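You operate a simulated robot arm through the tools that you are given. There is no shell and no other tool. Be economical: measure what you need, move in short steps, check, and stop when the job is done.

You run a simulated robot arm. Do the job below in one go: nothing can be reset, and whatever is moved stays where it is left.

JOB
Change the winder's cone to pink and set the dial to FAST.
Fine: free the thread first; the old cone goes on its peg in the rack; then hold the new thread.

The check looks at the end state, three seconds after you hand in, the way a careful person would. Anything else that was tipped, shoved, dropped, spilled or broken makes it a failure.

ROBOT AND FRAMES
A 6-joint arm with a two-finger parallel gripper, fixed in place. Base frame: the origin is at the foot of the arm, x ahead of it, y to its left, z up; the work surface is at about z = 0.78. Readings come in m, degrees, newtons and seconds.
With the tool pointing down near the work surface it reaches from about 0.26 to 0.68 m from the base axis. Its first joint turns from -66.0 to 66.0 degrees. Payload 2.9 kg.
Tool frame: the origin (TCP) lies between the finger pads and is the grasp point; the fingertips stand 0.03 m ahead of it; z points along the fingers, y is the line along which they close. The gripper opens to 0.11 m. The fingers are 0.02 m wide and 0.01 m thick; the gripper's body (0.048 by 0.112 m) begins 0.055 m behind the TCP.
Orientation is that of the tool frame in the base frame, as a unit quaternion [x, y, z, w]. With the fingers straight down and closing along the base's y, the tool's x points along the base's -x, its y along +y and its z along -z.

CONTROLS
- The arm moves only by the tool arm_command. Its argument "deltas" is a list of rows, each an object (a shift or turn left out is 0, a gripper value left out holds the last) with "dp": the shift along the tool's x, y, z in units of 250 mm (1.0 is 250 mm), a list of three; "rot": the turn, a rotation vector about the tool's x, y, z in units of 120 degrees (1.0 is 120 degrees), a list of three; "jaw": the gripper command, from -1 (shut) to 1 (fully open), values between in proportion. In form: [{"dp": [x, y, z], "rot": [rx, ry, rz], "jaw": jaw}, ...]. A call has 1 to 10 rows; each row is the pose to reach, as a shift and turn from the pose commanded when the call began, along the tool's axes at that moment. A call with a number of a shift or a turn outside -1 to 1 is refused whole. A row lasts 0.2 s, in which the tool goes at most 0.05 m and 8.6 degrees; a call with a longer step from one row to the next is refused whole, and so is a gripper value outside its range. A pose out of reach is approached as far as the arm can. The call stops where the force on the tool passes 60 N (or 10 N more than at its start, if that is more) or the arm is blocked; 0.2 s more then pass. Each finger travels about 0.108 m/s and halts on what it meets, pressing with about 28 N; the grip force reading is that of the motor and also rises with nothing between the fingers. The clock runs only during rows and for 0.2 s after the last one: add rows that repeat a pose to give the fingers time. It gives the time, the measured TCP pose, the force on the tool (base axes), the opening and the grip force at its end, in the units of the frame above (readings bear some noise), with the torque about the TCP (base axes, N m) and any sound that the robot's microphone picked up, and new pictures: "views" is both (left out), scene, wrist or none.
- Cameras (640 x 400 px; columns grow to the right, rows downward): "scene" is fixed at [0.0567, 0.4142, 1.3936]; the picture's right is [-0.93, -0.38, 0.00], its down [-0.18, 0.45, -0.88] and it looks along [0.33, -0.81, -0.48] (base axes); focal length 352 px, centre (320, 200). "wrist" rides on the gripper at [0.072, 0.017, -0.103] in the tool frame; the picture's right is [-0.23, 0.97, 0.00], its down [-0.76, -0.18, -0.62] and it looks along [-0.61, -0.14, 0.78] (tool axes); focal length 222 px, centre (320, 200). There is no depth. A picture from a camera that has moved, and an enlarged one, comes with that camera's place and axes in the base frame and with its lens.
- close_up(camera, box): a new picture of the part [left, top, right, bottom] of that camera's present view, enlarged. No time passes.
- sign_off(): hands the job in; it is judged then, once.

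Work in short steps. Places have to be worked out from the pictures, the camera data and where the tool is seen: move nearer, look again, correct. Check each grasp and each placing, and mend what went wrong. You have 120 turns and 200 pictures in all, those below and enlarged ones among them. Open the gripper and draw the arm clear of the work before you hand the job in, unless the task says otherwise; then end with one line.

The tools are called after "Request:" as name(argument=value, ...) on one line, values as JSON. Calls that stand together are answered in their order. arm_command: Moves the arm, as the interface text tells. Its arguments: {"type":"object","properties":{"deltas":{"type":"array","items":{"type":"object","properties":{"dp":{"type":"array","items":{"type":"number"}},"rot":{"type":"array","items":{"type":"number"}},"jaw":{"type":"number"}}}},"views":{"type":"string","enum":["both","scene","wrist","none"]}},"required":["deltas"]} The other tools are called the same way: close_up (camera, box) takes an enlarged picture of a part of a camera's view; sign_off () hands the job in.

At the start:

```text
t: 0.0
position: [0.3788, -0.1827, 1.1239]
tool_rot: [-0.001, 1.0, 0.001, 0.001]
ft_force: [-0.9, -0.3, -0.1]
ft_torque: [-0.01, 0.02, 0.02]
finger_gap: 0.1103
grasp_force: 0.1
```

scene: 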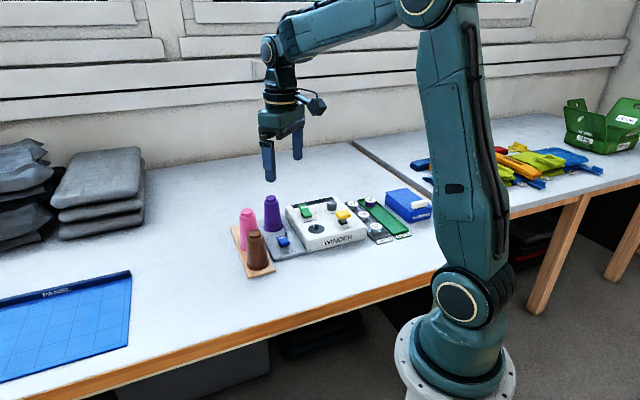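
wrist: 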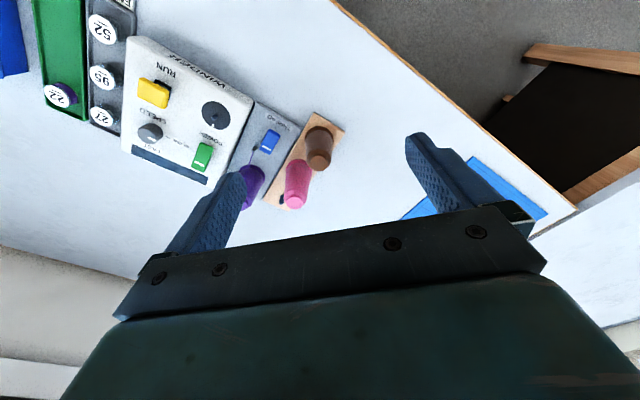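

I start by enlarging the winder in both views to read its labels and layout.

Request:
close_up(camera="scene", box=[220, 170, 440, 300])

Request:
close_up(camera="wrist", box=[20, 0, 360, 220])

```text
2.91 times, centred on (330, 235) of scene
camera zoom: at [0.0567, 0.4142, 1.3936], right [-0.93, -0.38, 0.0], down [-0.18, 0.45, -0.88], along [0.33, -0.81, -0.48], focal length 1025 px, centre (291, 98)
```

zoom: 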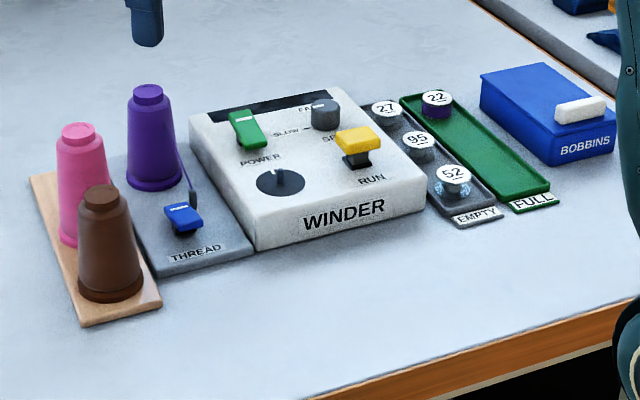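

```text
1.82 times, centred on (190, 110) of wrist
camera zoom: at [0.3067, -0.1676, 1.2259], right [0.23, 0.97, 0.0], down [0.76, -0.18, 0.62], along [0.61, -0.14, -0.78], focal length 404 px, centre (556, 364)
```

zoom: 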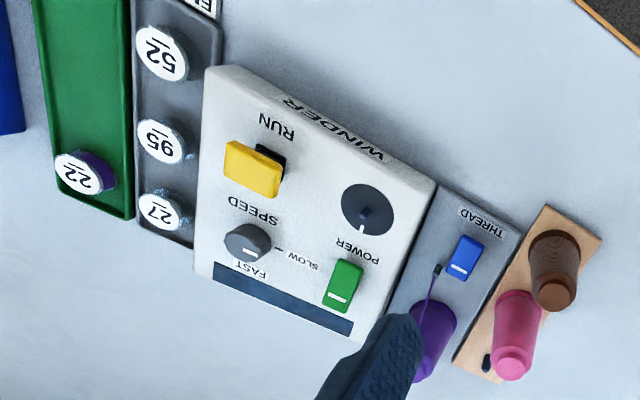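

The rack (pink, brown, and perhaps a third peg behind pink) runs along about (0.7, -0.7), and the blue tab on the THREAD plate looks like the thread clamp. I move nearer and turn the wrist 45° to line up with the rack and look again.

Request:
arm_command(deltas=[{"dp": [-0.033, -0.013, 0.08], "rot": [0, 0, 0.0625]}, {"dp": [-0.066, -0.026, 0.16], "rot": [0, 0, 0.125]}, {"dp": [-0.1, -0.04, 0.24], "rot": [0, 0, 0.1875]}, {"dp": [-0.133, -0.053, 0.32], "rot": [0, 0, 0.25]}, {"dp": [-0.166, -0.066, 0.4], "rot": [0, 0, 0.3125]}, {"dp": [-0.2, -0.08, 0.48], "rot": [0, 0, 0.375]}, {"dp": [-0.2, -0.08, 0.48], "rot": [0, 0, 0.375]}])

```text
t: 1.6
position: [0.4299, -0.204, 1.0029]
tool_rot: [0.384, 0.923, 0.0, 0.0]
ft_force: [0.0, -0.2, 0.1]
ft_torque: [0.01, -0.01, 0.01]
finger_gap: 0.1097
grasp_force: 0.2
camera wrist: at [0.3914, -0.1413, 1.1055], right [0.85, 0.53, 0.0], down [0.41, -0.66, 0.62], along [0.33, -0.53, -0.78], focal length 222 px, centre (320, 200)
```

scene: 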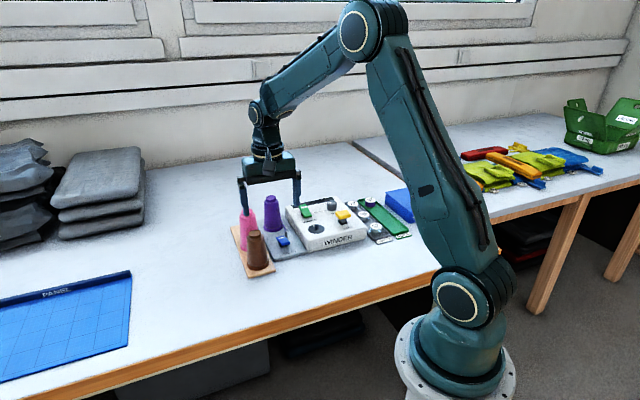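
wrist: 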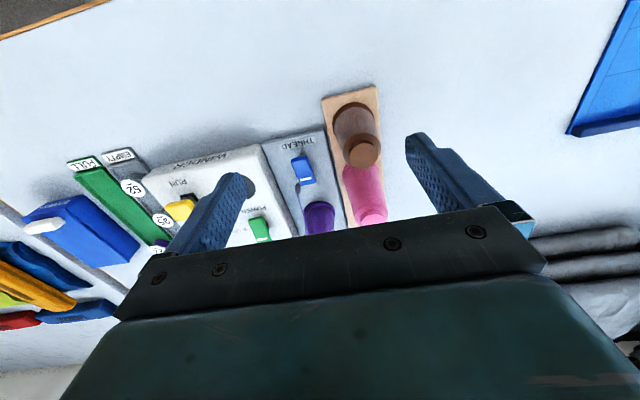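

Brown is near (0.489, -0.206), pink near (0.556, -0.275), tops near z 0.887. I zoom in on the scene view to see whether a peg stands beyond pink.

Request:
close_up(camera="scene", box=[225, 185, 305, 280])

Request:
close_up(camera="wrist", box=[230, 80, 420, 240])

```text
4.21 times, centred on (265, 232) of scene
camera zoom: at [0.0568, 0.4142, 1.3936], right [-0.93, -0.38, 0.0], down [-0.18, 0.45, -0.88], along [0.33, -0.81, -0.48], focal length 1484 px, centre (552, 63)
```

zoom: 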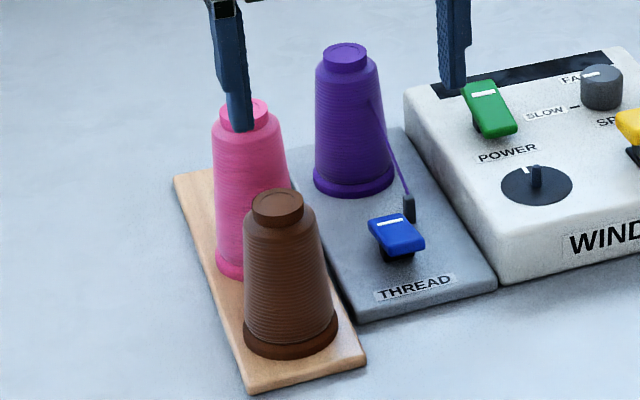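

```text
2.50 times, centred on (325, 160) of wrist
camera zoom: at [0.3914, -0.1413, 1.1055], right [0.85, 0.53, 0.0], down [0.41, -0.66, 0.62], along [0.33, -0.53, -0.78], focal length 555 px, centre (308, 300)
```

zoom: 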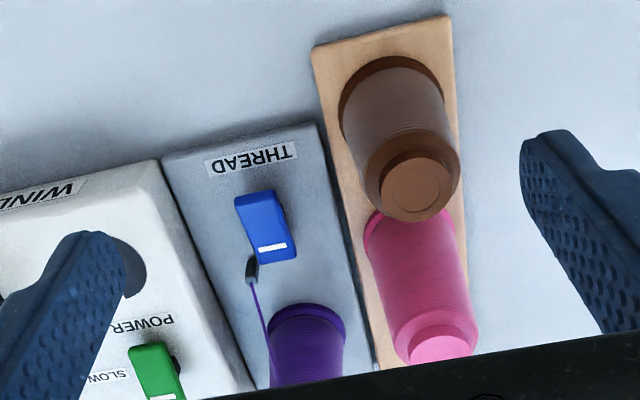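

The blue tab is a tilting lever beside a dark thread guide. I move further out over the plate to see behind the pink cone and to see the lever better.

Request:
arm_command(deltas=[{"dp": [-0.14, -0.04, -0.02]}, {"dp": [-0.28, -0.08, -0.04]}, {"dp": [-0.42, -0.12, -0.06]}, {"dp": [-0.555, -0.157, -0.07]}, {"dp": [-0.555, -0.157, -0.07]}], views="wrist")

Request:
close_up(camera="wrist", box=[220, 0, 440, 220])

```text
t: 2.8
position: [0.4983, -0.33, 1.0212]
tool_rot: [0.383, 0.924, 0.0, 0.0]
ft_force: [-0.4, 0.1, 0.0]
ft_torque: [0.01, -0.01, 0.01]
finger_gap: 0.1101
grasp_force: 0.1
camera wrist: at [0.4603, -0.2683, 1.1233], right [0.85, 0.53, 0.0], down [0.41, -0.66, 0.62], along [0.33, -0.53, -0.78], focal length 222 px, centre (320, 200)
```

wrist: 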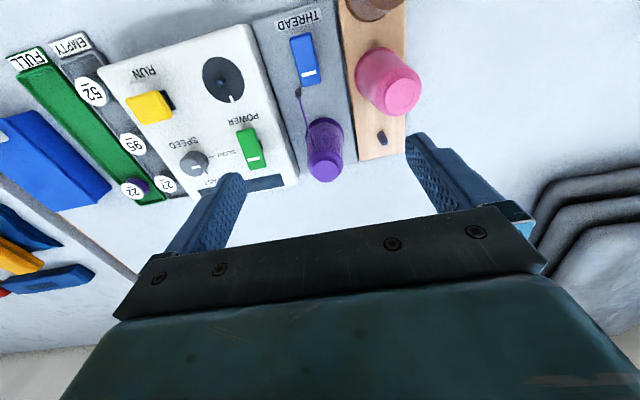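

```text
1.82 times, centred on (330, 110) of wrist
camera zoom: at [0.4603, -0.2683, 1.1233], right [0.85, 0.53, 0.0], down [0.41, -0.66, 0.62], along [0.33, -0.53, -0.78], focal length 404 px, centre (302, 364)
```

zoom: 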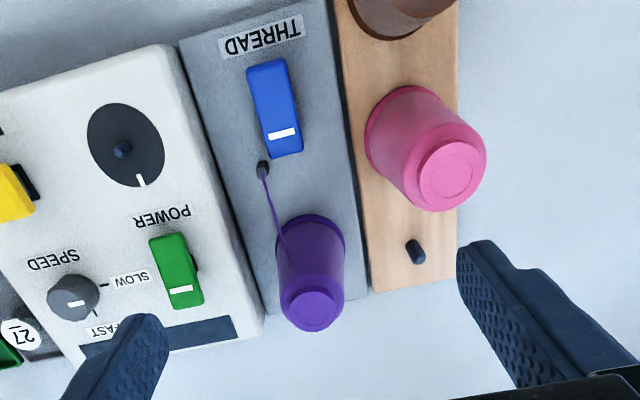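

The third peg is empty at about (0.618, -0.340), which must be purple's. I zoom on the speed dial, lever, and winder top.

Request:
close_up(camera="wrist", box=[150, 100, 290, 200])

Request:
close_up(camera="wrist", box=[260, 10, 360, 130])

Request:
close_up(camera="scene", box=[250, 185, 380, 265])

```text
4.00 times, centred on (220, 150) of wrist
camera zoom: at [0.4603, -0.2683, 1.1233], right [0.85, 0.53, 0.0], down [0.41, -0.66, 0.62], along [0.33, -0.53, -0.78], focal length 888 px, centre (720, 400)
```

zoom: 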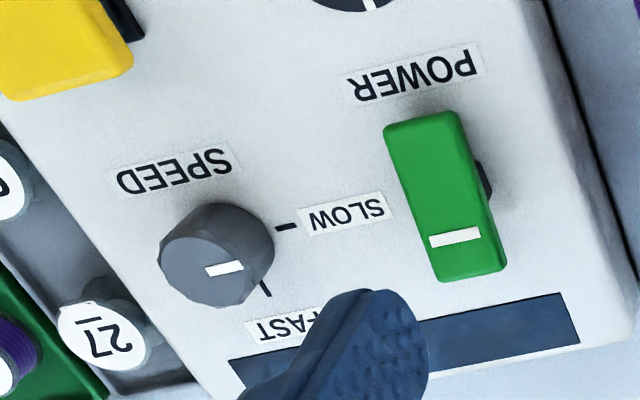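

```text
3.33 times, centred on (310, 70) of wrist
camera zoom: at [0.4603, -0.2683, 1.1233], right [0.85, 0.53, 0.0], down [0.41, -0.66, 0.62], along [0.33, -0.53, -0.78], focal length 740 px, centre (353, 633)
```

zoom: 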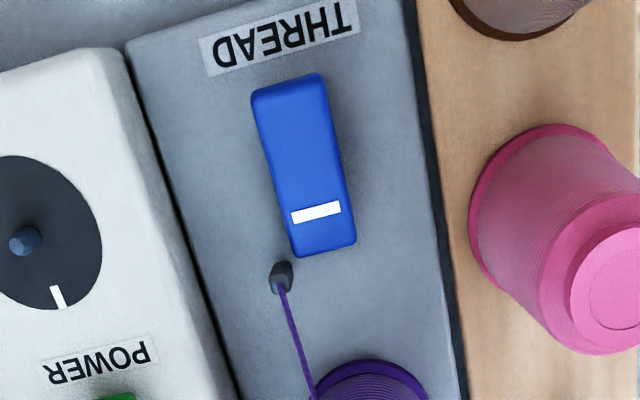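

```text
4.92 times, centred on (315, 225) of scene
camera zoom: at [0.0568, 0.4141, 1.3936], right [-0.93, -0.38, 0.0], down [-0.18, 0.45, -0.88], along [0.33, -0.81, -0.48], focal length 1735 px, centre (345, 77)
```

zoom: 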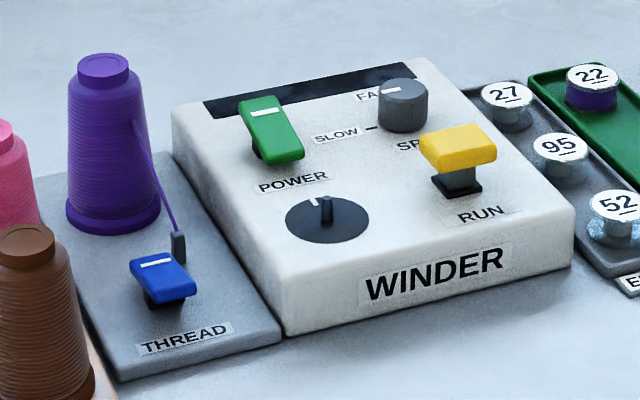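

The dial's mark points to SLOW and FAST is about 90° clockwise from above. I can't tell which end of the rocker levers is raised, so I swing the camera to look at them from the side.

Request:
arm_command(deltas=[{"dp": [0.039, -0.056, 0.008], "rot": [0, 0, -0.07]}, {"dp": [0.078, -0.112, 0.016], "rot": [0, 0, -0.14]}, {"dp": [0.117, -0.168, 0.024], "rot": [0, 0, -0.21]}, {"dp": [0.156, -0.224, 0.032], "rot": [0, 0, -0.28]}, {"dp": [0.195, -0.28, 0.04], "rot": [0, 0, -0.35]}, {"dp": [0.234, -0.336, 0.048], "rot": [0, 0, -0.42]}, {"dp": [0.273, -0.392, 0.056], "rot": [0, 0, -0.49]}, {"dp": [0.312, -0.448, 0.064], "rot": [0, 0, -0.56]}, {"dp": [0.351, -0.504, 0.072], "rot": [0, 0, -0.63]}, {"dp": [0.39, -0.56, 0.08], "rot": [0, 0, -0.7]}], views="wrist")

```text
t: 5.0
position: [0.3308, -0.3594, 1.0005]
tool_rot: [-0.335, 0.942, -0.001, -0.001]
ft_force: [0.5, 0.4, 0.2]
ft_torque: [-0.01, 0.0, 0.01]
finger_gap: 0.1101
grasp_force: 0.1
camera wrist: at [0.2643, -0.3929, 1.1035], right [-0.44, 0.9, 0.0], down [0.7, 0.34, 0.62], along [0.56, 0.27, -0.78], focal length 222 px, centre (320, 200)
```

wrist: 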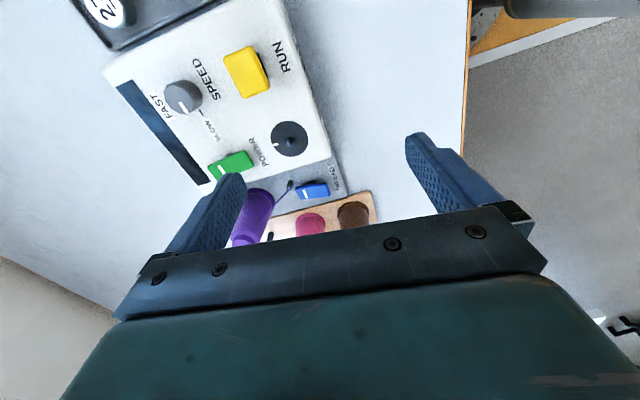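

I tilt the wrist outward 20° and lower a little for a flatter side view.

Request:
arm_command(deltas=[{"dp": [0, 0, 0.05], "rot": [0, -0.065, 0]}, {"dp": [0, 0, 0.1], "rot": [0, -0.13, 0]}, {"dp": [0, 0, 0.15], "rot": [0, -0.2, 0]}, {"dp": [0, 0, 0.2], "rot": [0, -0.25, 0]}, {"dp": [0, 0, 0.2], "rot": [0, -0.25, 0]}], views="none")

Request:
close_up(camera="wrist", box=[130, 0, 410, 210])

```text
t: 6.2
position: [0.3307, -0.3594, 0.9506]
tool_rot: [-0.322, 0.911, 0.086, 0.242]
ft_force: [-0.6, 0.1, -0.1]
ft_torque: [0.0, 0.0, 0.0]
finger_gap: 0.11
grasp_force: 0.0
```

```text
1.90 times, centred on (270, 105) of wrist
camera zoom: at [0.2333, -0.4183, 1.0035], right [-0.46, 0.88, 0.11], down [0.38, 0.08, 0.92], along [0.8, 0.47, -0.37], focal length 423 px, centre (415, 381)
```

zoom: 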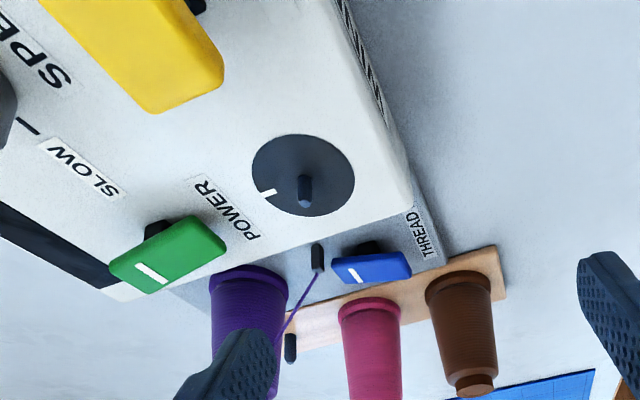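

Request:
close_up(camera="wrist", box=[250, 100, 360, 170])

Request:
close_up(camera="wrist", box=[160, 80, 270, 170])

```text
5.71 times, centred on (305, 135) of wrist
camera zoom: at [0.2333, -0.4183, 1.0035], right [-0.46, 0.88, 0.11], down [0.38, 0.08, 0.92], along [0.8, 0.47, -0.37], focal length 1269 px, centre (406, 571)
```

zoom: 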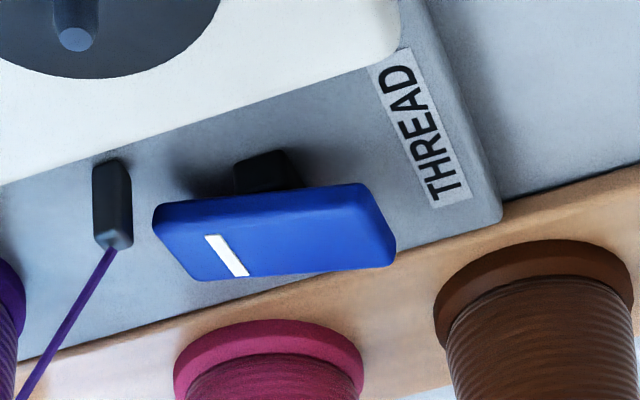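

```text
4.44 times, centred on (215, 125) of wrist
camera zoom: at [0.2333, -0.4183, 1.0035], right [-0.46, 0.88, 0.11], down [0.38, 0.08, 0.92], along [0.8, 0.47, -0.37], focal length 987 px, centre (787, 533)
```

zoom: 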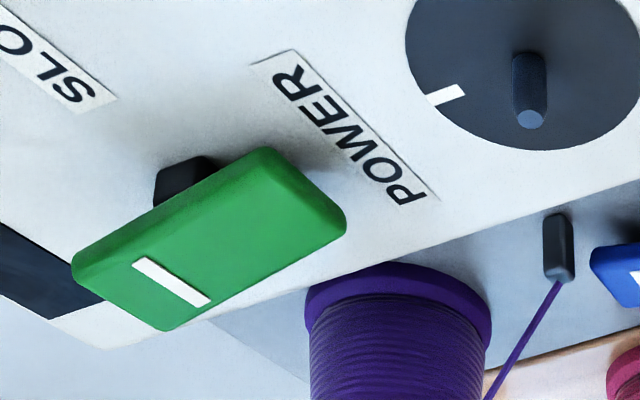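

Blue lever: marked end is down (thread held), THREAD-label end is up at about (0.448, -0.288, 0.812), so pressing the label end should free it. I straighten the tool, then turn back and close the fingers above that end.

Request:
arm_command(deltas=[{"dp": [-0.025, 0, -0.043], "rot": [0, 0.06, 0], "jaw": -1}, {"dp": [-0.05, 0, -0.086], "rot": [0, 0.12, 0]}, {"dp": [-0.075, 0, -0.13], "rot": [0, 0.19, 0]}, {"dp": [-0.1, 0, -0.173], "rot": [0, 0.25, 0]}, {"dp": [-0.1, 0, -0.173], "rot": [0, 0.25, 0]}], views="none")

```text
t: 7.4
position: [0.3299, -0.3595, 1.0018]
tool_rot: [-0.334, 0.943, -0.001, -0.001]
ft_force: [0.0, -0.2, 0.6]
ft_torque: [-0.01, -0.02, 0.01]
finger_gap: 0.0
grasp_force: 27.9
```

Fingers are shut; I now swing to above the raised end of the blue lever with yaw -45°.

Request:
arm_command(deltas=[{"dp": [-0.055, -0.011, 0.032], "rot": [0, 0, 0.07]}, {"dp": [-0.11, -0.021, 0.064], "rot": [0, 0, 0.14]}, {"dp": [-0.165, -0.032, 0.096], "rot": [0, 0, 0.21]}, {"dp": [-0.22, -0.042, 0.128], "rot": [0, 0, 0.28]}, {"dp": [-0.275, -0.053, 0.16], "rot": [0, 0, 0.35]}, {"dp": [-0.33, -0.064, 0.192], "rot": [0, 0, 0.42]}, {"dp": [-0.385, -0.074, 0.224], "rot": [0, 0, 0.49]}, {"dp": [-0.44, -0.085, 0.256], "rot": [0, 0, 0.56]}, {"dp": [-0.495, -0.095, 0.288], "rot": [0, 0, 0.63]}, {"dp": [-0.55, -0.106, 0.32], "rot": [0, 0, 0.7]}])

```text
t: 9.6
position: [0.4556, -0.2924, 0.9194]
tool_rot: [0.383, 0.924, 0.0, 0.0]
ft_force: [0.6, -0.9, 0.1]
ft_torque: [0.0, -0.02, 0.03]
finger_gap: 0.0
grasp_force: 28.0
camera wrist: at [0.416, -0.2305, 1.0219], right [0.85, 0.53, 0.0], down [0.41, -0.67, 0.62], along [0.33, -0.53, -0.78], focal length 222 px, centre (320, 200)
```

scene: 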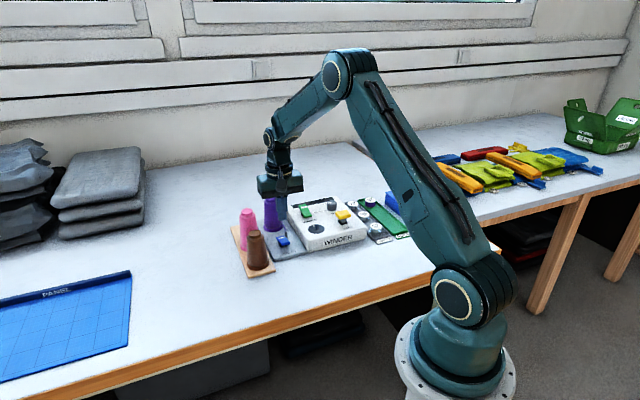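
wrist: 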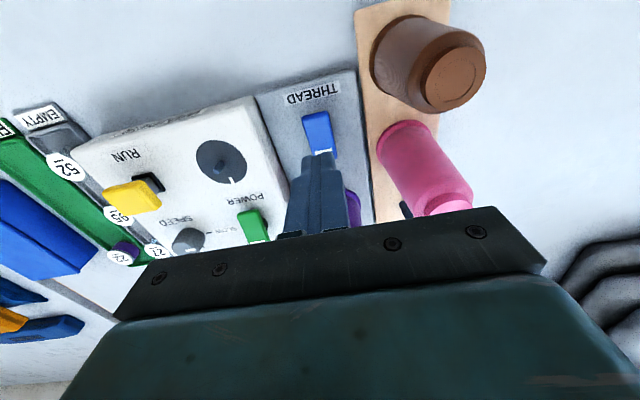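

The estimate agrees with this view (raised end near (0.450, -0.288)). I press straight down with the closed fingertips to about tip z 0.802.

Request:
arm_command(deltas=[{"dp": [0, 0, 0.15]}, {"dp": [0, 0, 0.27]}, {"dp": [0, 0, 0.3]}, {"dp": [0, 0, 0.315]}, {"dp": [0, 0, 0.33]}, {"dp": [0, 0, 0.34]}, {"dp": [0, 0, 0.35]}], views="wrist")

```text
t: 11.0
position: [0.4557, -0.2937, 0.8421]
tool_rot: [0.382, 0.924, 0.001, 0.002]
ft_force: [-5.0, 4.0, 9.8]
ft_torque: [0.03, 0.07, -0.01]
finger_gap: 0.0
grasp_force: 28.1
stopped in row 7: the force on the tool passed its limit at 67 N (the readings are from after the stop); the commanded pose is now the measured one
camera wrist: at [0.4167, -0.2313, 0.9446], right [0.85, 0.53, 0.0], down [0.41, -0.66, 0.62], along [0.33, -0.53, -0.78], focal length 222 px, centre (320, 200)
```

wrist: 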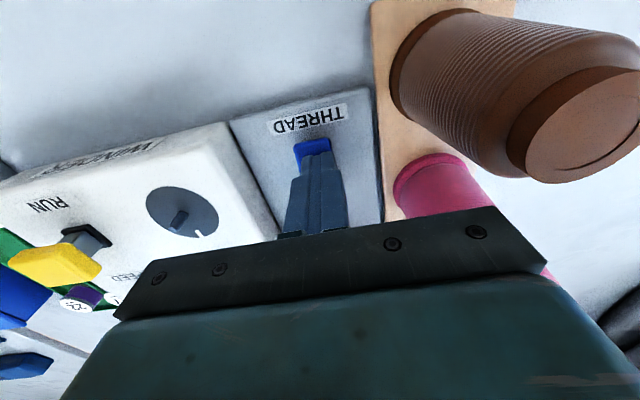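

It reached 67 N with the tip near 0.812. I lift and check whether the lever tilted.

Request:
arm_command(deltas=[{"dp": [0, 0, -0.15]}, {"dp": [0.1, 0, -0.32]}, {"dp": [0.2, 0, -0.4]}, {"dp": [0.2, 0, -0.4]}], views="none")

Request:
close_up(camera="wrist", box=[250, 80, 410, 220])

Request:
close_up(camera="scene", box=[225, 185, 325, 280])

```text
t: 12.0
position: [0.4202, -0.2594, 0.9399]
tool_rot: [0.382, 0.924, 0.0, 0.001]
ft_force: [-0.4, 0.0, -0.4]
ft_torque: [0.02, 0.01, 0.0]
finger_gap: 0.0001
grasp_force: 27.9
```

```text
2.86 times, centred on (330, 150) of wrist
camera zoom: at [0.3814, -0.1967, 1.0424], right [0.85, 0.53, 0.0], down [0.41, -0.66, 0.62], along [0.33, -0.53, -0.78], focal length 635 px, centre (291, 343)
```

zoom: 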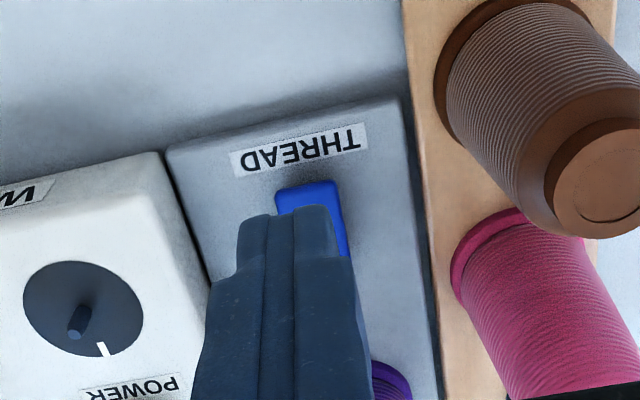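

```text
4.21 times, centred on (275, 232) of scene
camera zoom: at [0.0567, 0.4142, 1.3936], right [-0.93, -0.38, 0.0], down [-0.18, 0.45, -0.88], along [0.33, -0.81, -0.48], focal length 1484 px, centre (510, 63)
```

zoom: 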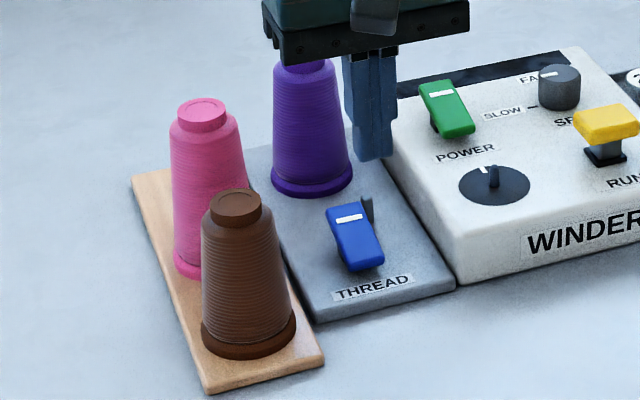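

The lever flipped (marked end up) and the thread is off the guide. Next I move above near the purple cone with the jaw part open to refine its position.

Request:
arm_command(deltas=[{"dp": [0, 0, -0.16], "jaw": 1}, {"dp": [-0.16, -0.005, -0.16]}, {"dp": [-0.32, -0.01, -0.16]}, {"dp": [-0.47, -0.016, -0.16]}, {"dp": [-0.47, -0.016, -0.16]}], views="wrist")

Request:
close_up(camera="wrist", box=[240, 60, 440, 220])

```text
t: 13.2
position: [0.502, -0.3453, 0.9816]
tool_rot: [0.382, 0.924, 0.0, 0.001]
ft_force: [-0.2, 0.0, 0.0]
ft_torque: [-0.02, 0.01, 0.01]
finger_gap: 0.1101
grasp_force: 0.1
camera wrist: at [0.4622, -0.2823, 1.0835], right [0.85, 0.53, 0.0], down [0.41, -0.66, 0.62], along [0.33, -0.53, -0.78], focal length 222 px, centre (320, 200)
```

wrist: 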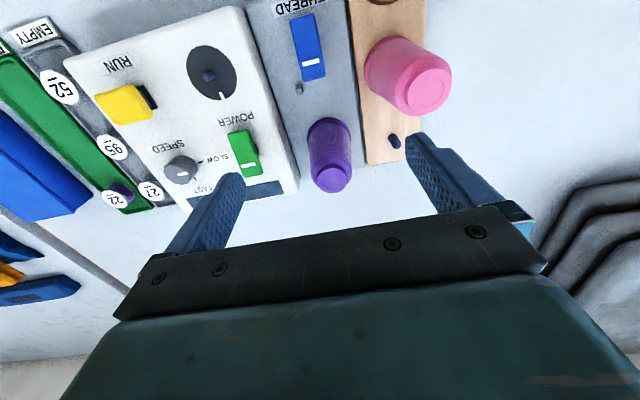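

```text
2.50 times, centred on (340, 140) of wrist
camera zoom: at [0.4622, -0.2823, 1.0835], right [0.85, 0.53, 0.0], down [0.41, -0.66, 0.62], along [0.33, -0.53, -0.78], focal length 555 px, centre (270, 350)
```

zoom: 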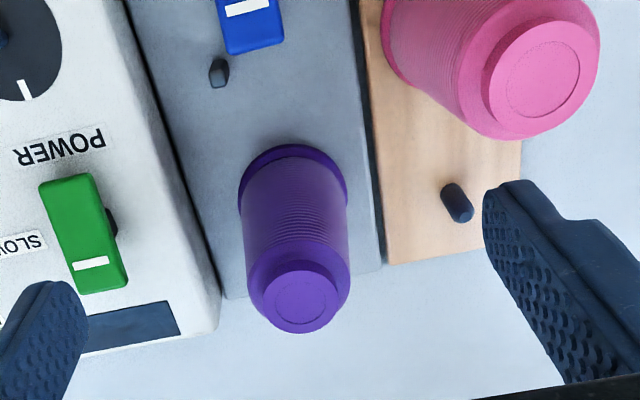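

Purple's axis is about (0.536, -0.376), top z ≈ 0.906; the free peg is about (0.616, -0.338), r≈0.70. I test the reach above the peg before picking anything up.

Request:
arm_command(deltas=[{"dp": [-0.1, 0.08, 0]}, {"dp": [-0.2, 0.18, 0]}, {"dp": [-0.303, 0.342, 0]}, {"dp": [-0.303, 0.342, 0.1]}, {"dp": [-0.303, 0.342, 0.2]}, {"dp": [-0.303, 0.342, 0.2]}])

```text
t: 14.6
position: [0.5934, -0.3263, 0.9304]
tool_rot: [0.383, 0.924, 0.0, 0.001]
ft_force: [0.7, 0.0, 0.0]
ft_torque: [0.02, 0.0, -0.03]
finger_gap: 0.1102
grasp_force: 0.0
out of reach, approached as far as the arm can: row 3, 4, 5, 6
camera wrist: at [0.555, -0.265, 1.0324], right [0.85, 0.53, 0.0], down [0.41, -0.66, 0.62], along [0.33, -0.53, -0.78], focal length 222 px, centre (320, 200)
```

scene: 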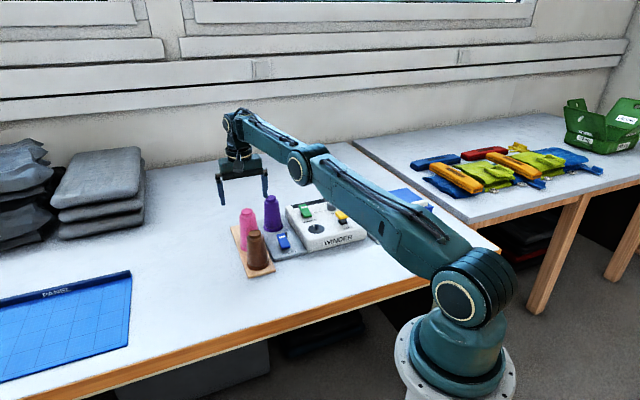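
wrist: 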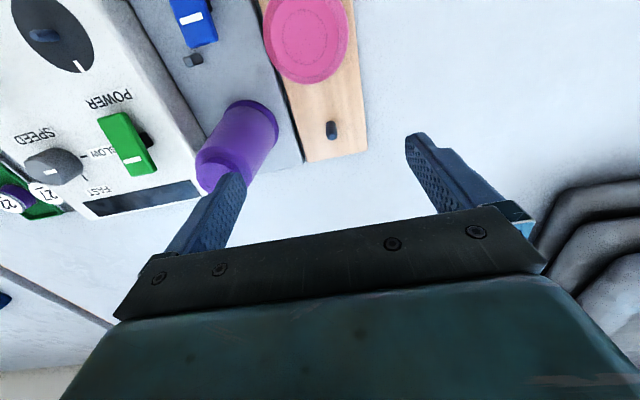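

Straight down the arm stops at r≈0.677, so I need to hold the cones with the tool tilted outward about 18°. I move back over purple and tilt there.

Request:
arm_command(deltas=[{"dp": [0, 0, -0.12]}, {"dp": [0.04, -0.11, -0.12], "rot": [0, -0.04, 0]}, {"dp": [0.08, -0.22, -0.12], "rot": [0, -0.08, 0]}, {"dp": [0.119, -0.334, -0.12], "rot": [0, -0.12, 0]}, {"dp": [0.119, -0.334, -0.12], "rot": [0, -0.15, 0]}, {"dp": [0.119, -0.334, -0.12], "rot": [0, -0.15, 0]}])

```text
t: 16.0
position: [0.513, -0.3663, 0.9608]
tool_rot: [0.379, 0.912, -0.06, 0.145]
ft_force: [0.2, -0.7, -0.3]
ft_torque: [-0.03, -0.04, 0.01]
finger_gap: 0.1101
grasp_force: 0.0
out of reach, approached as far as the arm can: row 1
camera wrist: at [0.4546, -0.2835, 1.0354], right [0.84, 0.54, 0.07], down [0.25, -0.5, 0.83], along [0.48, -0.68, -0.55], focal length 222 px, centre (320, 200)
```

scene: 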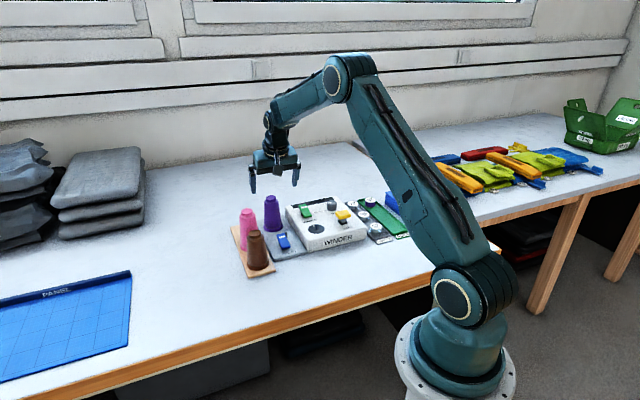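
wrist: 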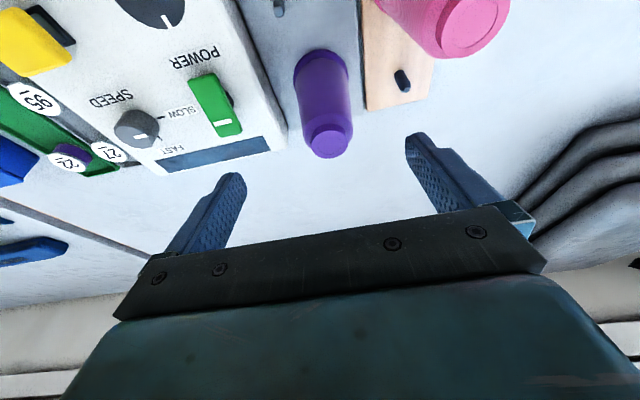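

Now I shift over purple's axis (0.535, -0.375) and descend with the tilted tool to TCP z ≈ 0.886.

Request:
arm_command(deltas=[{"dp": [-0.083, 0.036, 0.027]}, {"dp": [-0.022, 0.036, 0.217]}, {"dp": [0.0096, 0.036, 0.312]}, {"dp": [0.0096, 0.036, 0.312]}])

```text
t: 17.0
position: [0.5365, -0.3755, 0.8863]
tool_rot: [0.378, 0.912, -0.059, 0.145]
ft_force: [-0.2, -0.2, -0.9]
ft_torque: [0.0, -0.01, -0.02]
finger_gap: 0.11
grasp_force: 0.1
camera wrist: at [0.4778, -0.2924, 0.9606], right [0.84, 0.54, 0.07], down [0.25, -0.5, 0.83], along [0.48, -0.68, -0.55], focal length 222 px, centre (320, 200)
```

scene: 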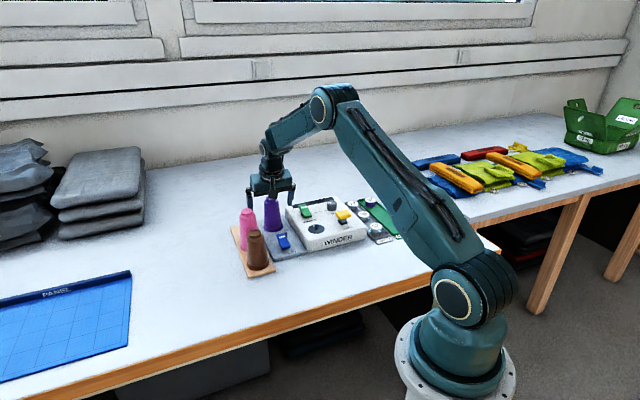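
wrist: 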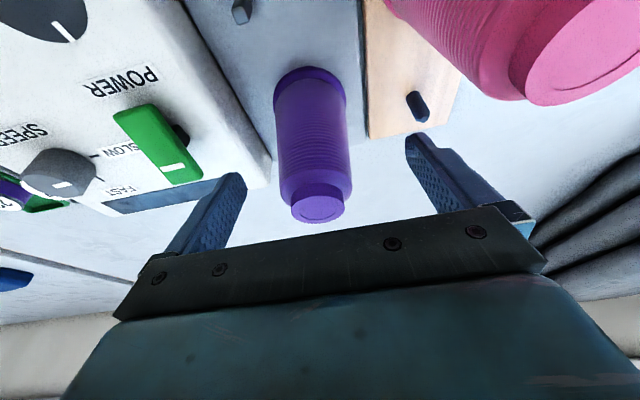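

The cone top sits between the fingers. I close the gripper.

Request:
arm_command(deltas=[{"jaw": 0}, {"jaw": -0.4}, {"jaw": -1}, {"jaw": -1}, {"jaw": -1}], views="none")

Request:
close_up(camera="wrist", box=[200, 40, 460, 240])

```text
t: 18.2
position: [0.5364, -0.3755, 0.8861]
tool_rot: [0.378, 0.912, -0.06, 0.146]
ft_force: [-0.8, -1.1, 1.6]
ft_torque: [-0.08, -0.01, -0.03]
finger_gap: 0.0481
grasp_force: 27.8
```

```text
2.00 times, centred on (330, 140) of wrist
camera zoom: at [0.4777, -0.2926, 0.961], right [0.84, 0.54, 0.07], down [0.25, -0.5, 0.83], along [0.48, -0.68, -0.55], focal length 444 px, centre (300, 320)
```

zoom: 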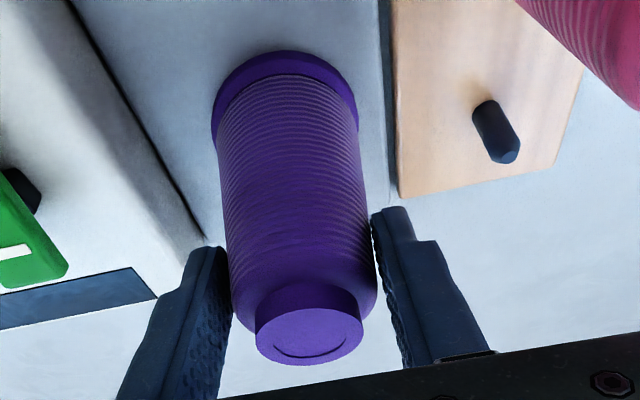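

Gripped at 48 mm on the cone body. I lift straight up 60 mm and check.

Request:
arm_command(deltas=[{"dp": [-0.0124, 0, -0.038]}, {"dp": [-0.025, 0, -0.076]}, {"dp": [-0.05, 0, -0.152]}, {"dp": [-0.087, 0, -0.266]}, {"dp": [-0.1, 0, -0.304]}])

```text
t: 19.4
position: [0.5347, -0.3764, 0.966]
tool_rot: [0.379, 0.912, -0.059, 0.146]
ft_force: [0.2, 0.7, -1.1]
ft_torque: [0.01, 0.0, 0.0]
finger_gap: 0.0481
grasp_force: 27.0
camera wrist: at [0.4761, -0.2934, 1.0409], right [0.84, 0.54, 0.07], down [0.25, -0.5, 0.83], along [0.48, -0.68, -0.56], focal length 222 px, centre (320, 200)
```

scene: 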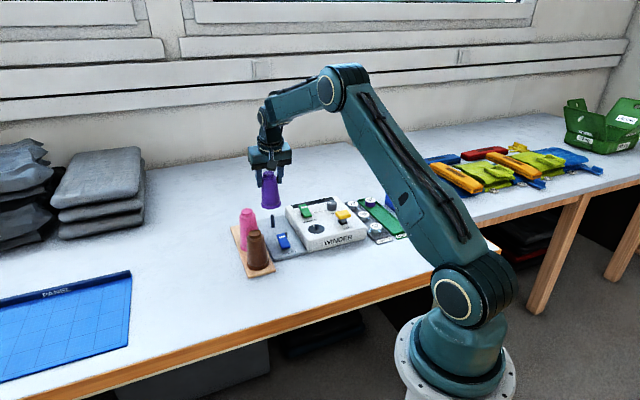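
wrist: 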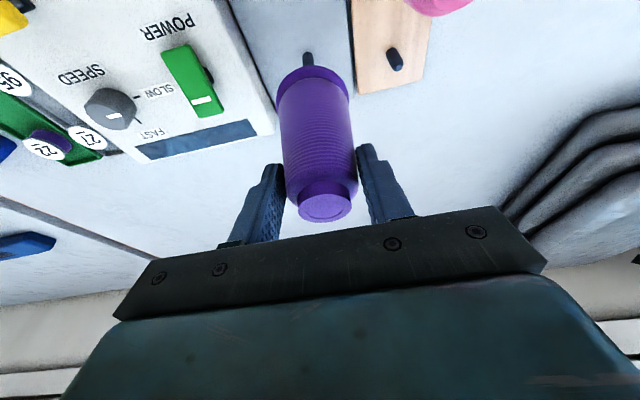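

Request:
close_up(camera="scene", box=[225, 140, 325, 260])

Request:
close_up(camera="wrist", box=[230, 20, 450, 230])

```text
3.33 times, centred on (275, 200) of scene
camera zoom: at [0.0568, 0.4141, 1.3936], right [-0.93, -0.38, 0.0], down [-0.18, 0.45, -0.88], along [0.33, -0.81, -0.48], focal length 1175 px, centre (470, 200)
```

zoom: 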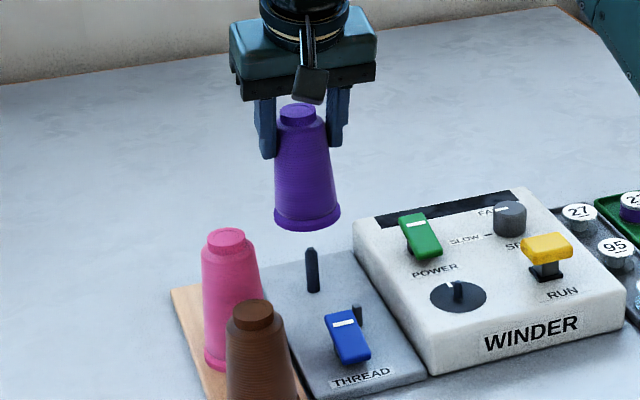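

```text
1.90 times, centred on (340, 125) of wrist
camera zoom: at [0.4761, -0.2934, 1.0409], right [0.84, 0.54, 0.07], down [0.25, -0.5, 0.83], along [0.48, -0.68, -0.56], focal length 423 px, centre (282, 343)
```

zoom: 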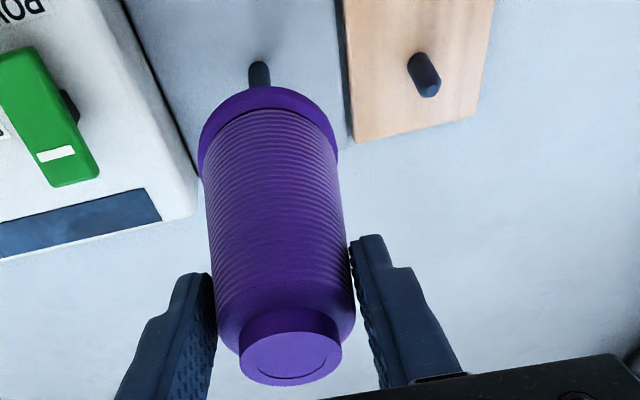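

Cone lifted cleanly; the spindle is at about (0.535, -0.375) and the rack peg at about (0.610, -0.334), peg top z≈0.825. I move over the peg at this height.

Request:
arm_command(deltas=[{"dp": [-0.03, 0.111, 0.01]}, {"dp": [-0.06, 0.222, 0.019]}, {"dp": [-0.089, 0.333, 0.029]}, {"dp": [-0.089, 0.333, 0.029]}])

Request:
close_up(camera="wrist", box=[200, 0, 460, 230])

Request:
close_up(camera="scene", box=[210, 140, 310, 260])

```text
t: 20.4
position: [0.6099, -0.3333, 0.9681]
tool_rot: [0.378, 0.912, -0.059, 0.146]
ft_force: [-0.2, -0.4, -1.0]
ft_torque: [0.01, 0.01, 0.0]
finger_gap: 0.0479
grasp_force: 28.4
camera wrist: at [0.5514, -0.2505, 1.0423], right [0.84, 0.54, 0.07], down [0.25, -0.5, 0.83], along [0.48, -0.68, -0.56], focal length 222 px, centre (320, 200)
```

scene: 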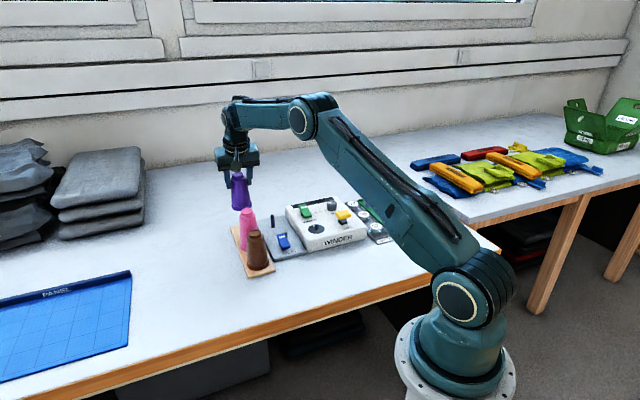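
wrist: 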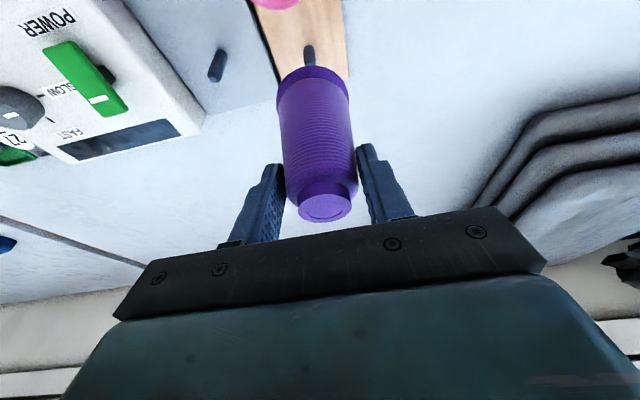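

```text
1.74 times, centred on (330, 115) of wrist
camera zoom: at [0.5514, -0.2505, 1.0423], right [0.84, 0.54, 0.07], down [0.25, -0.5, 0.83], along [0.48, -0.68, -0.56], focal length 386 px, centre (303, 348)
```

zoom: 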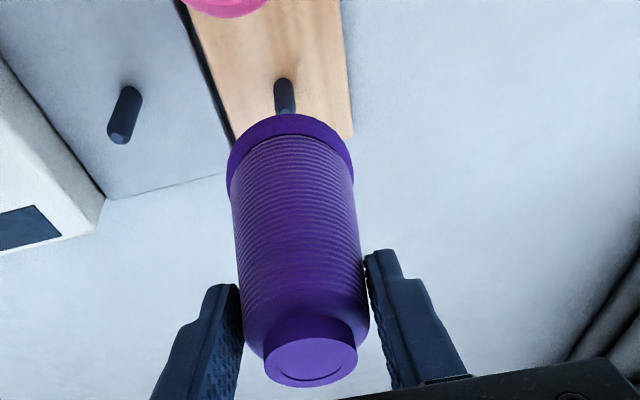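

```text
3.33 times, centred on (260, 200) of scene
camera zoom: at [0.0568, 0.4142, 1.3936], right [-0.93, -0.38, 0.0], down [-0.18, 0.45, -0.88], along [0.33, -0.81, -0.48], focal length 1175 px, centre (520, 200)
```

zoom: 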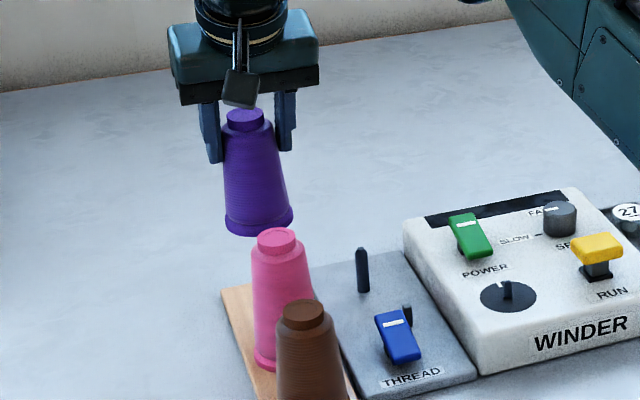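

Upright and aligned to within ~2 mm; I nudge by (1.7, 1) mm and descend 60 mm first so the cone just takes the peg.

Request:
arm_command(deltas=[{"dp": [0.03, 0.0076, 0.095]}, {"dp": [0.055, 0.0076, 0.18]}, {"dp": [0.067, 0.0076, 0.215]}, {"dp": [0.072, 0.0076, 0.23]}, {"dp": [0.072, 0.0076, 0.23]}])

Request:
close_up(camera="wrist", box=[200, 0, 460, 230])

```text
t: 21.6
position: [0.6116, -0.3323, 0.9066]
tool_rot: [0.378, 0.912, -0.059, 0.146]
ft_force: [-1.0, -0.1, -1.7]
ft_torque: [0.0, -0.01, 0.01]
finger_gap: 0.048
grasp_force: 28.5
camera wrist: at [0.553, -0.2502, 0.9813], right [0.84, 0.54, 0.07], down [0.25, -0.5, 0.83], along [0.48, -0.68, -0.56], focal length 222 px, centre (320, 200)
```

scene: 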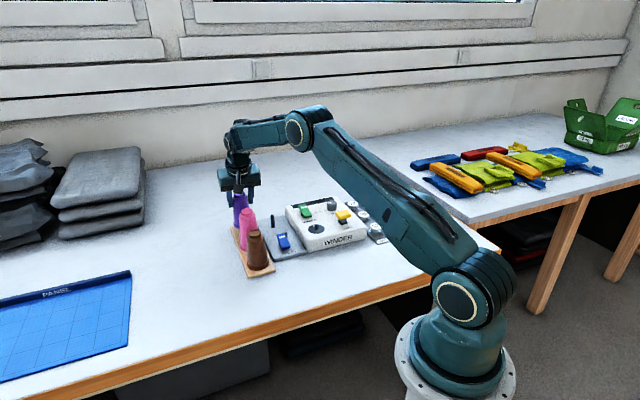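
wrist: 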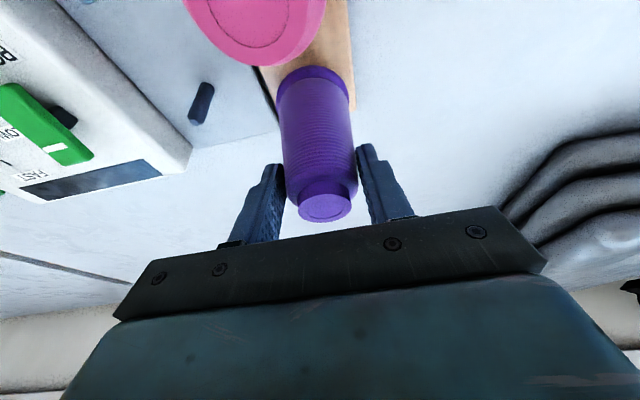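

```text
1.74 times, centred on (330, 115) of wrist
camera zoom: at [0.553, -0.2502, 0.9813], right [0.84, 0.54, 0.07], down [0.25, -0.5, 0.83], along [0.48, -0.68, -0.56], focal length 386 px, centre (303, 348)
```

zoom: 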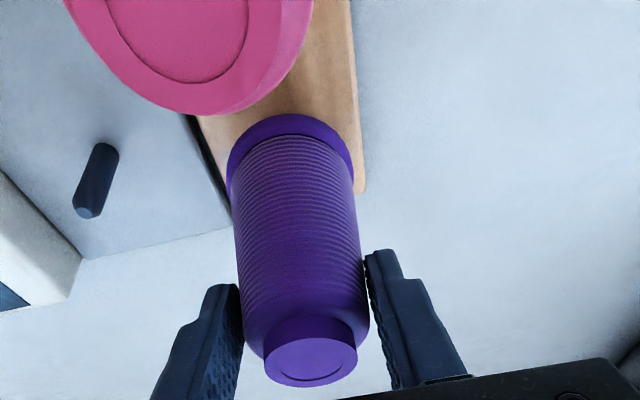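

No contact force, so the peg seems to be in the bore. I lower further in small steps to seat it.

Request:
arm_command(deltas=[{"dp": [0.012, 0, 0.038]}, {"dp": [0.022, 0, 0.068]}, {"dp": [0.03, 0, 0.0913]}, {"dp": [0.035, 0, 0.1065]}, {"dp": [0.0395, 0, 0.1217]}])

Request:
close_up(camera="scene", box=[210, 150, 310, 280])

```text
t: 22.8
position: [0.6156, -0.3346, 0.8828]
tool_rot: [0.378, 0.911, -0.06, 0.152]
ft_force: [-12.1, 5.9, 39.0]
ft_torque: [-0.14, 0.23, -0.1]
finger_gap: 0.048
grasp_force: 28.0
camera wrist: at [0.5551, -0.2513, 0.956], right [0.84, 0.54, 0.08], down [0.24, -0.5, 0.84], along [0.49, -0.68, -0.54], focal length 222 px, centre (320, 200)
```

scene: 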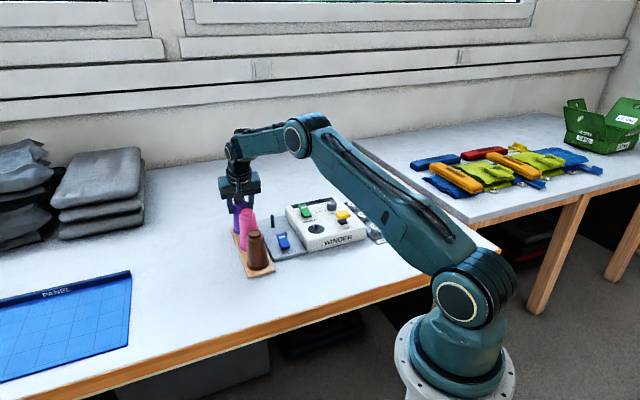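
wrist: 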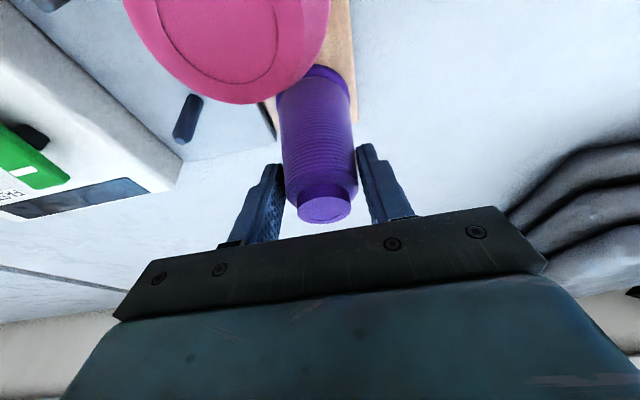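

```text
3.08 times, centred on (260, 215) of scene
camera zoom: at [0.0557, 0.4147, 1.3935], right [-0.93, -0.38, 0.0], down [-0.18, 0.45, -0.88], along [0.33, -0.81, -0.48], focal length 1084 px, centre (505, 154)
```

zoom: 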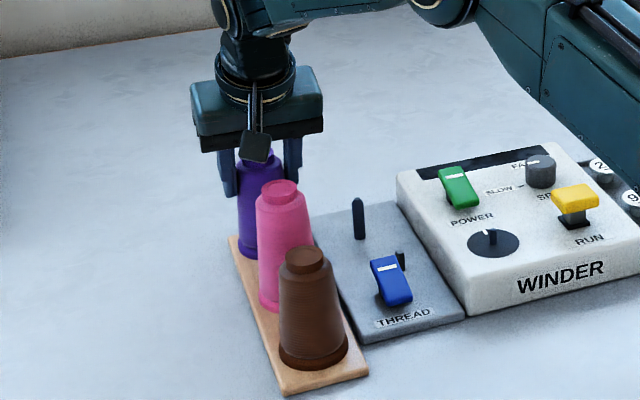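

It met firm resistance at TCP z≈0.883, the height expected for a seated cone. I ease off the push, open the jaw, and look.

Request:
arm_command(deltas=[{"dp": [-0.0095, 0, -0.03]}, {"dp": [-0.0095, 0, -0.03]}, {"dp": [-0.0095, 0, -0.03], "jaw": 0.1}, {"dp": [-0.0095, 0, -0.03], "jaw": 0.45}, {"dp": [-0.0095, 0, -0.03], "jaw": 0.45}])

Request:
close_up(camera="wrist", box=[200, 0, 460, 230])

```text
t: 24.0
position: [0.6126, -0.3328, 0.8803]
tool_rot: [0.378, 0.913, -0.059, 0.144]
ft_force: [0.2, -0.8, 0.9]
ft_torque: [0.01, 0.03, -0.02]
finger_gap: 0.0798
grasp_force: 0.0
camera wrist: at [0.5536, -0.2503, 0.9563], right [0.84, 0.54, 0.07], down [0.25, -0.5, 0.83], along [0.48, -0.68, -0.56], focal length 222 px, centre (320, 200)
```

scene: 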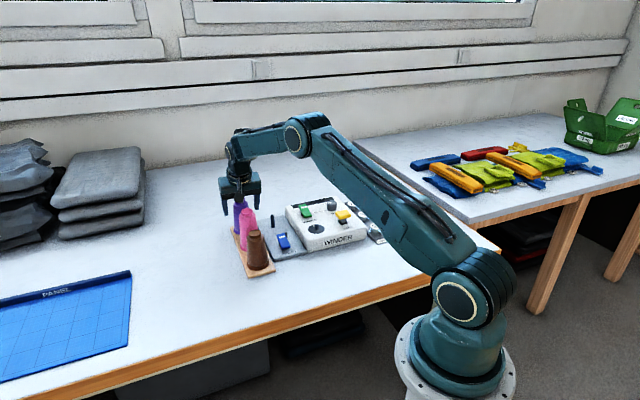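
wrist: 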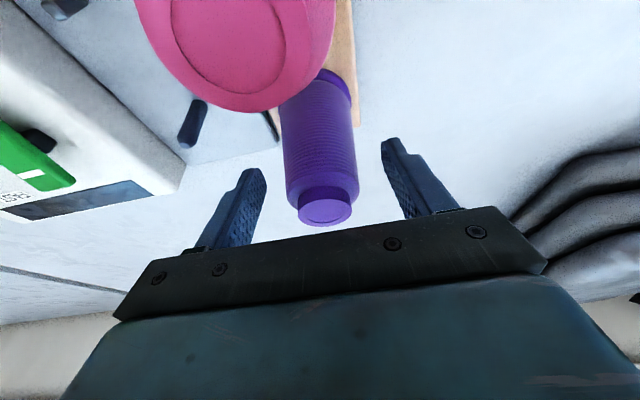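

```text
1.74 times, centred on (330, 115) of wrist
camera zoom: at [0.5536, -0.2503, 0.9563], right [0.84, 0.54, 0.07], down [0.25, -0.5, 0.83], along [0.48, -0.68, -0.56], focal length 386 px, centre (303, 348)
```

zoom: 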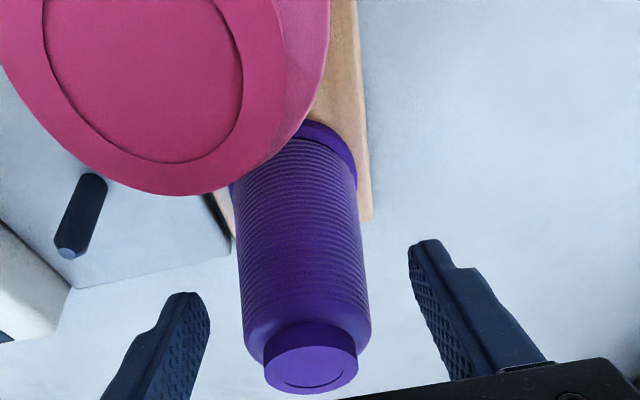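

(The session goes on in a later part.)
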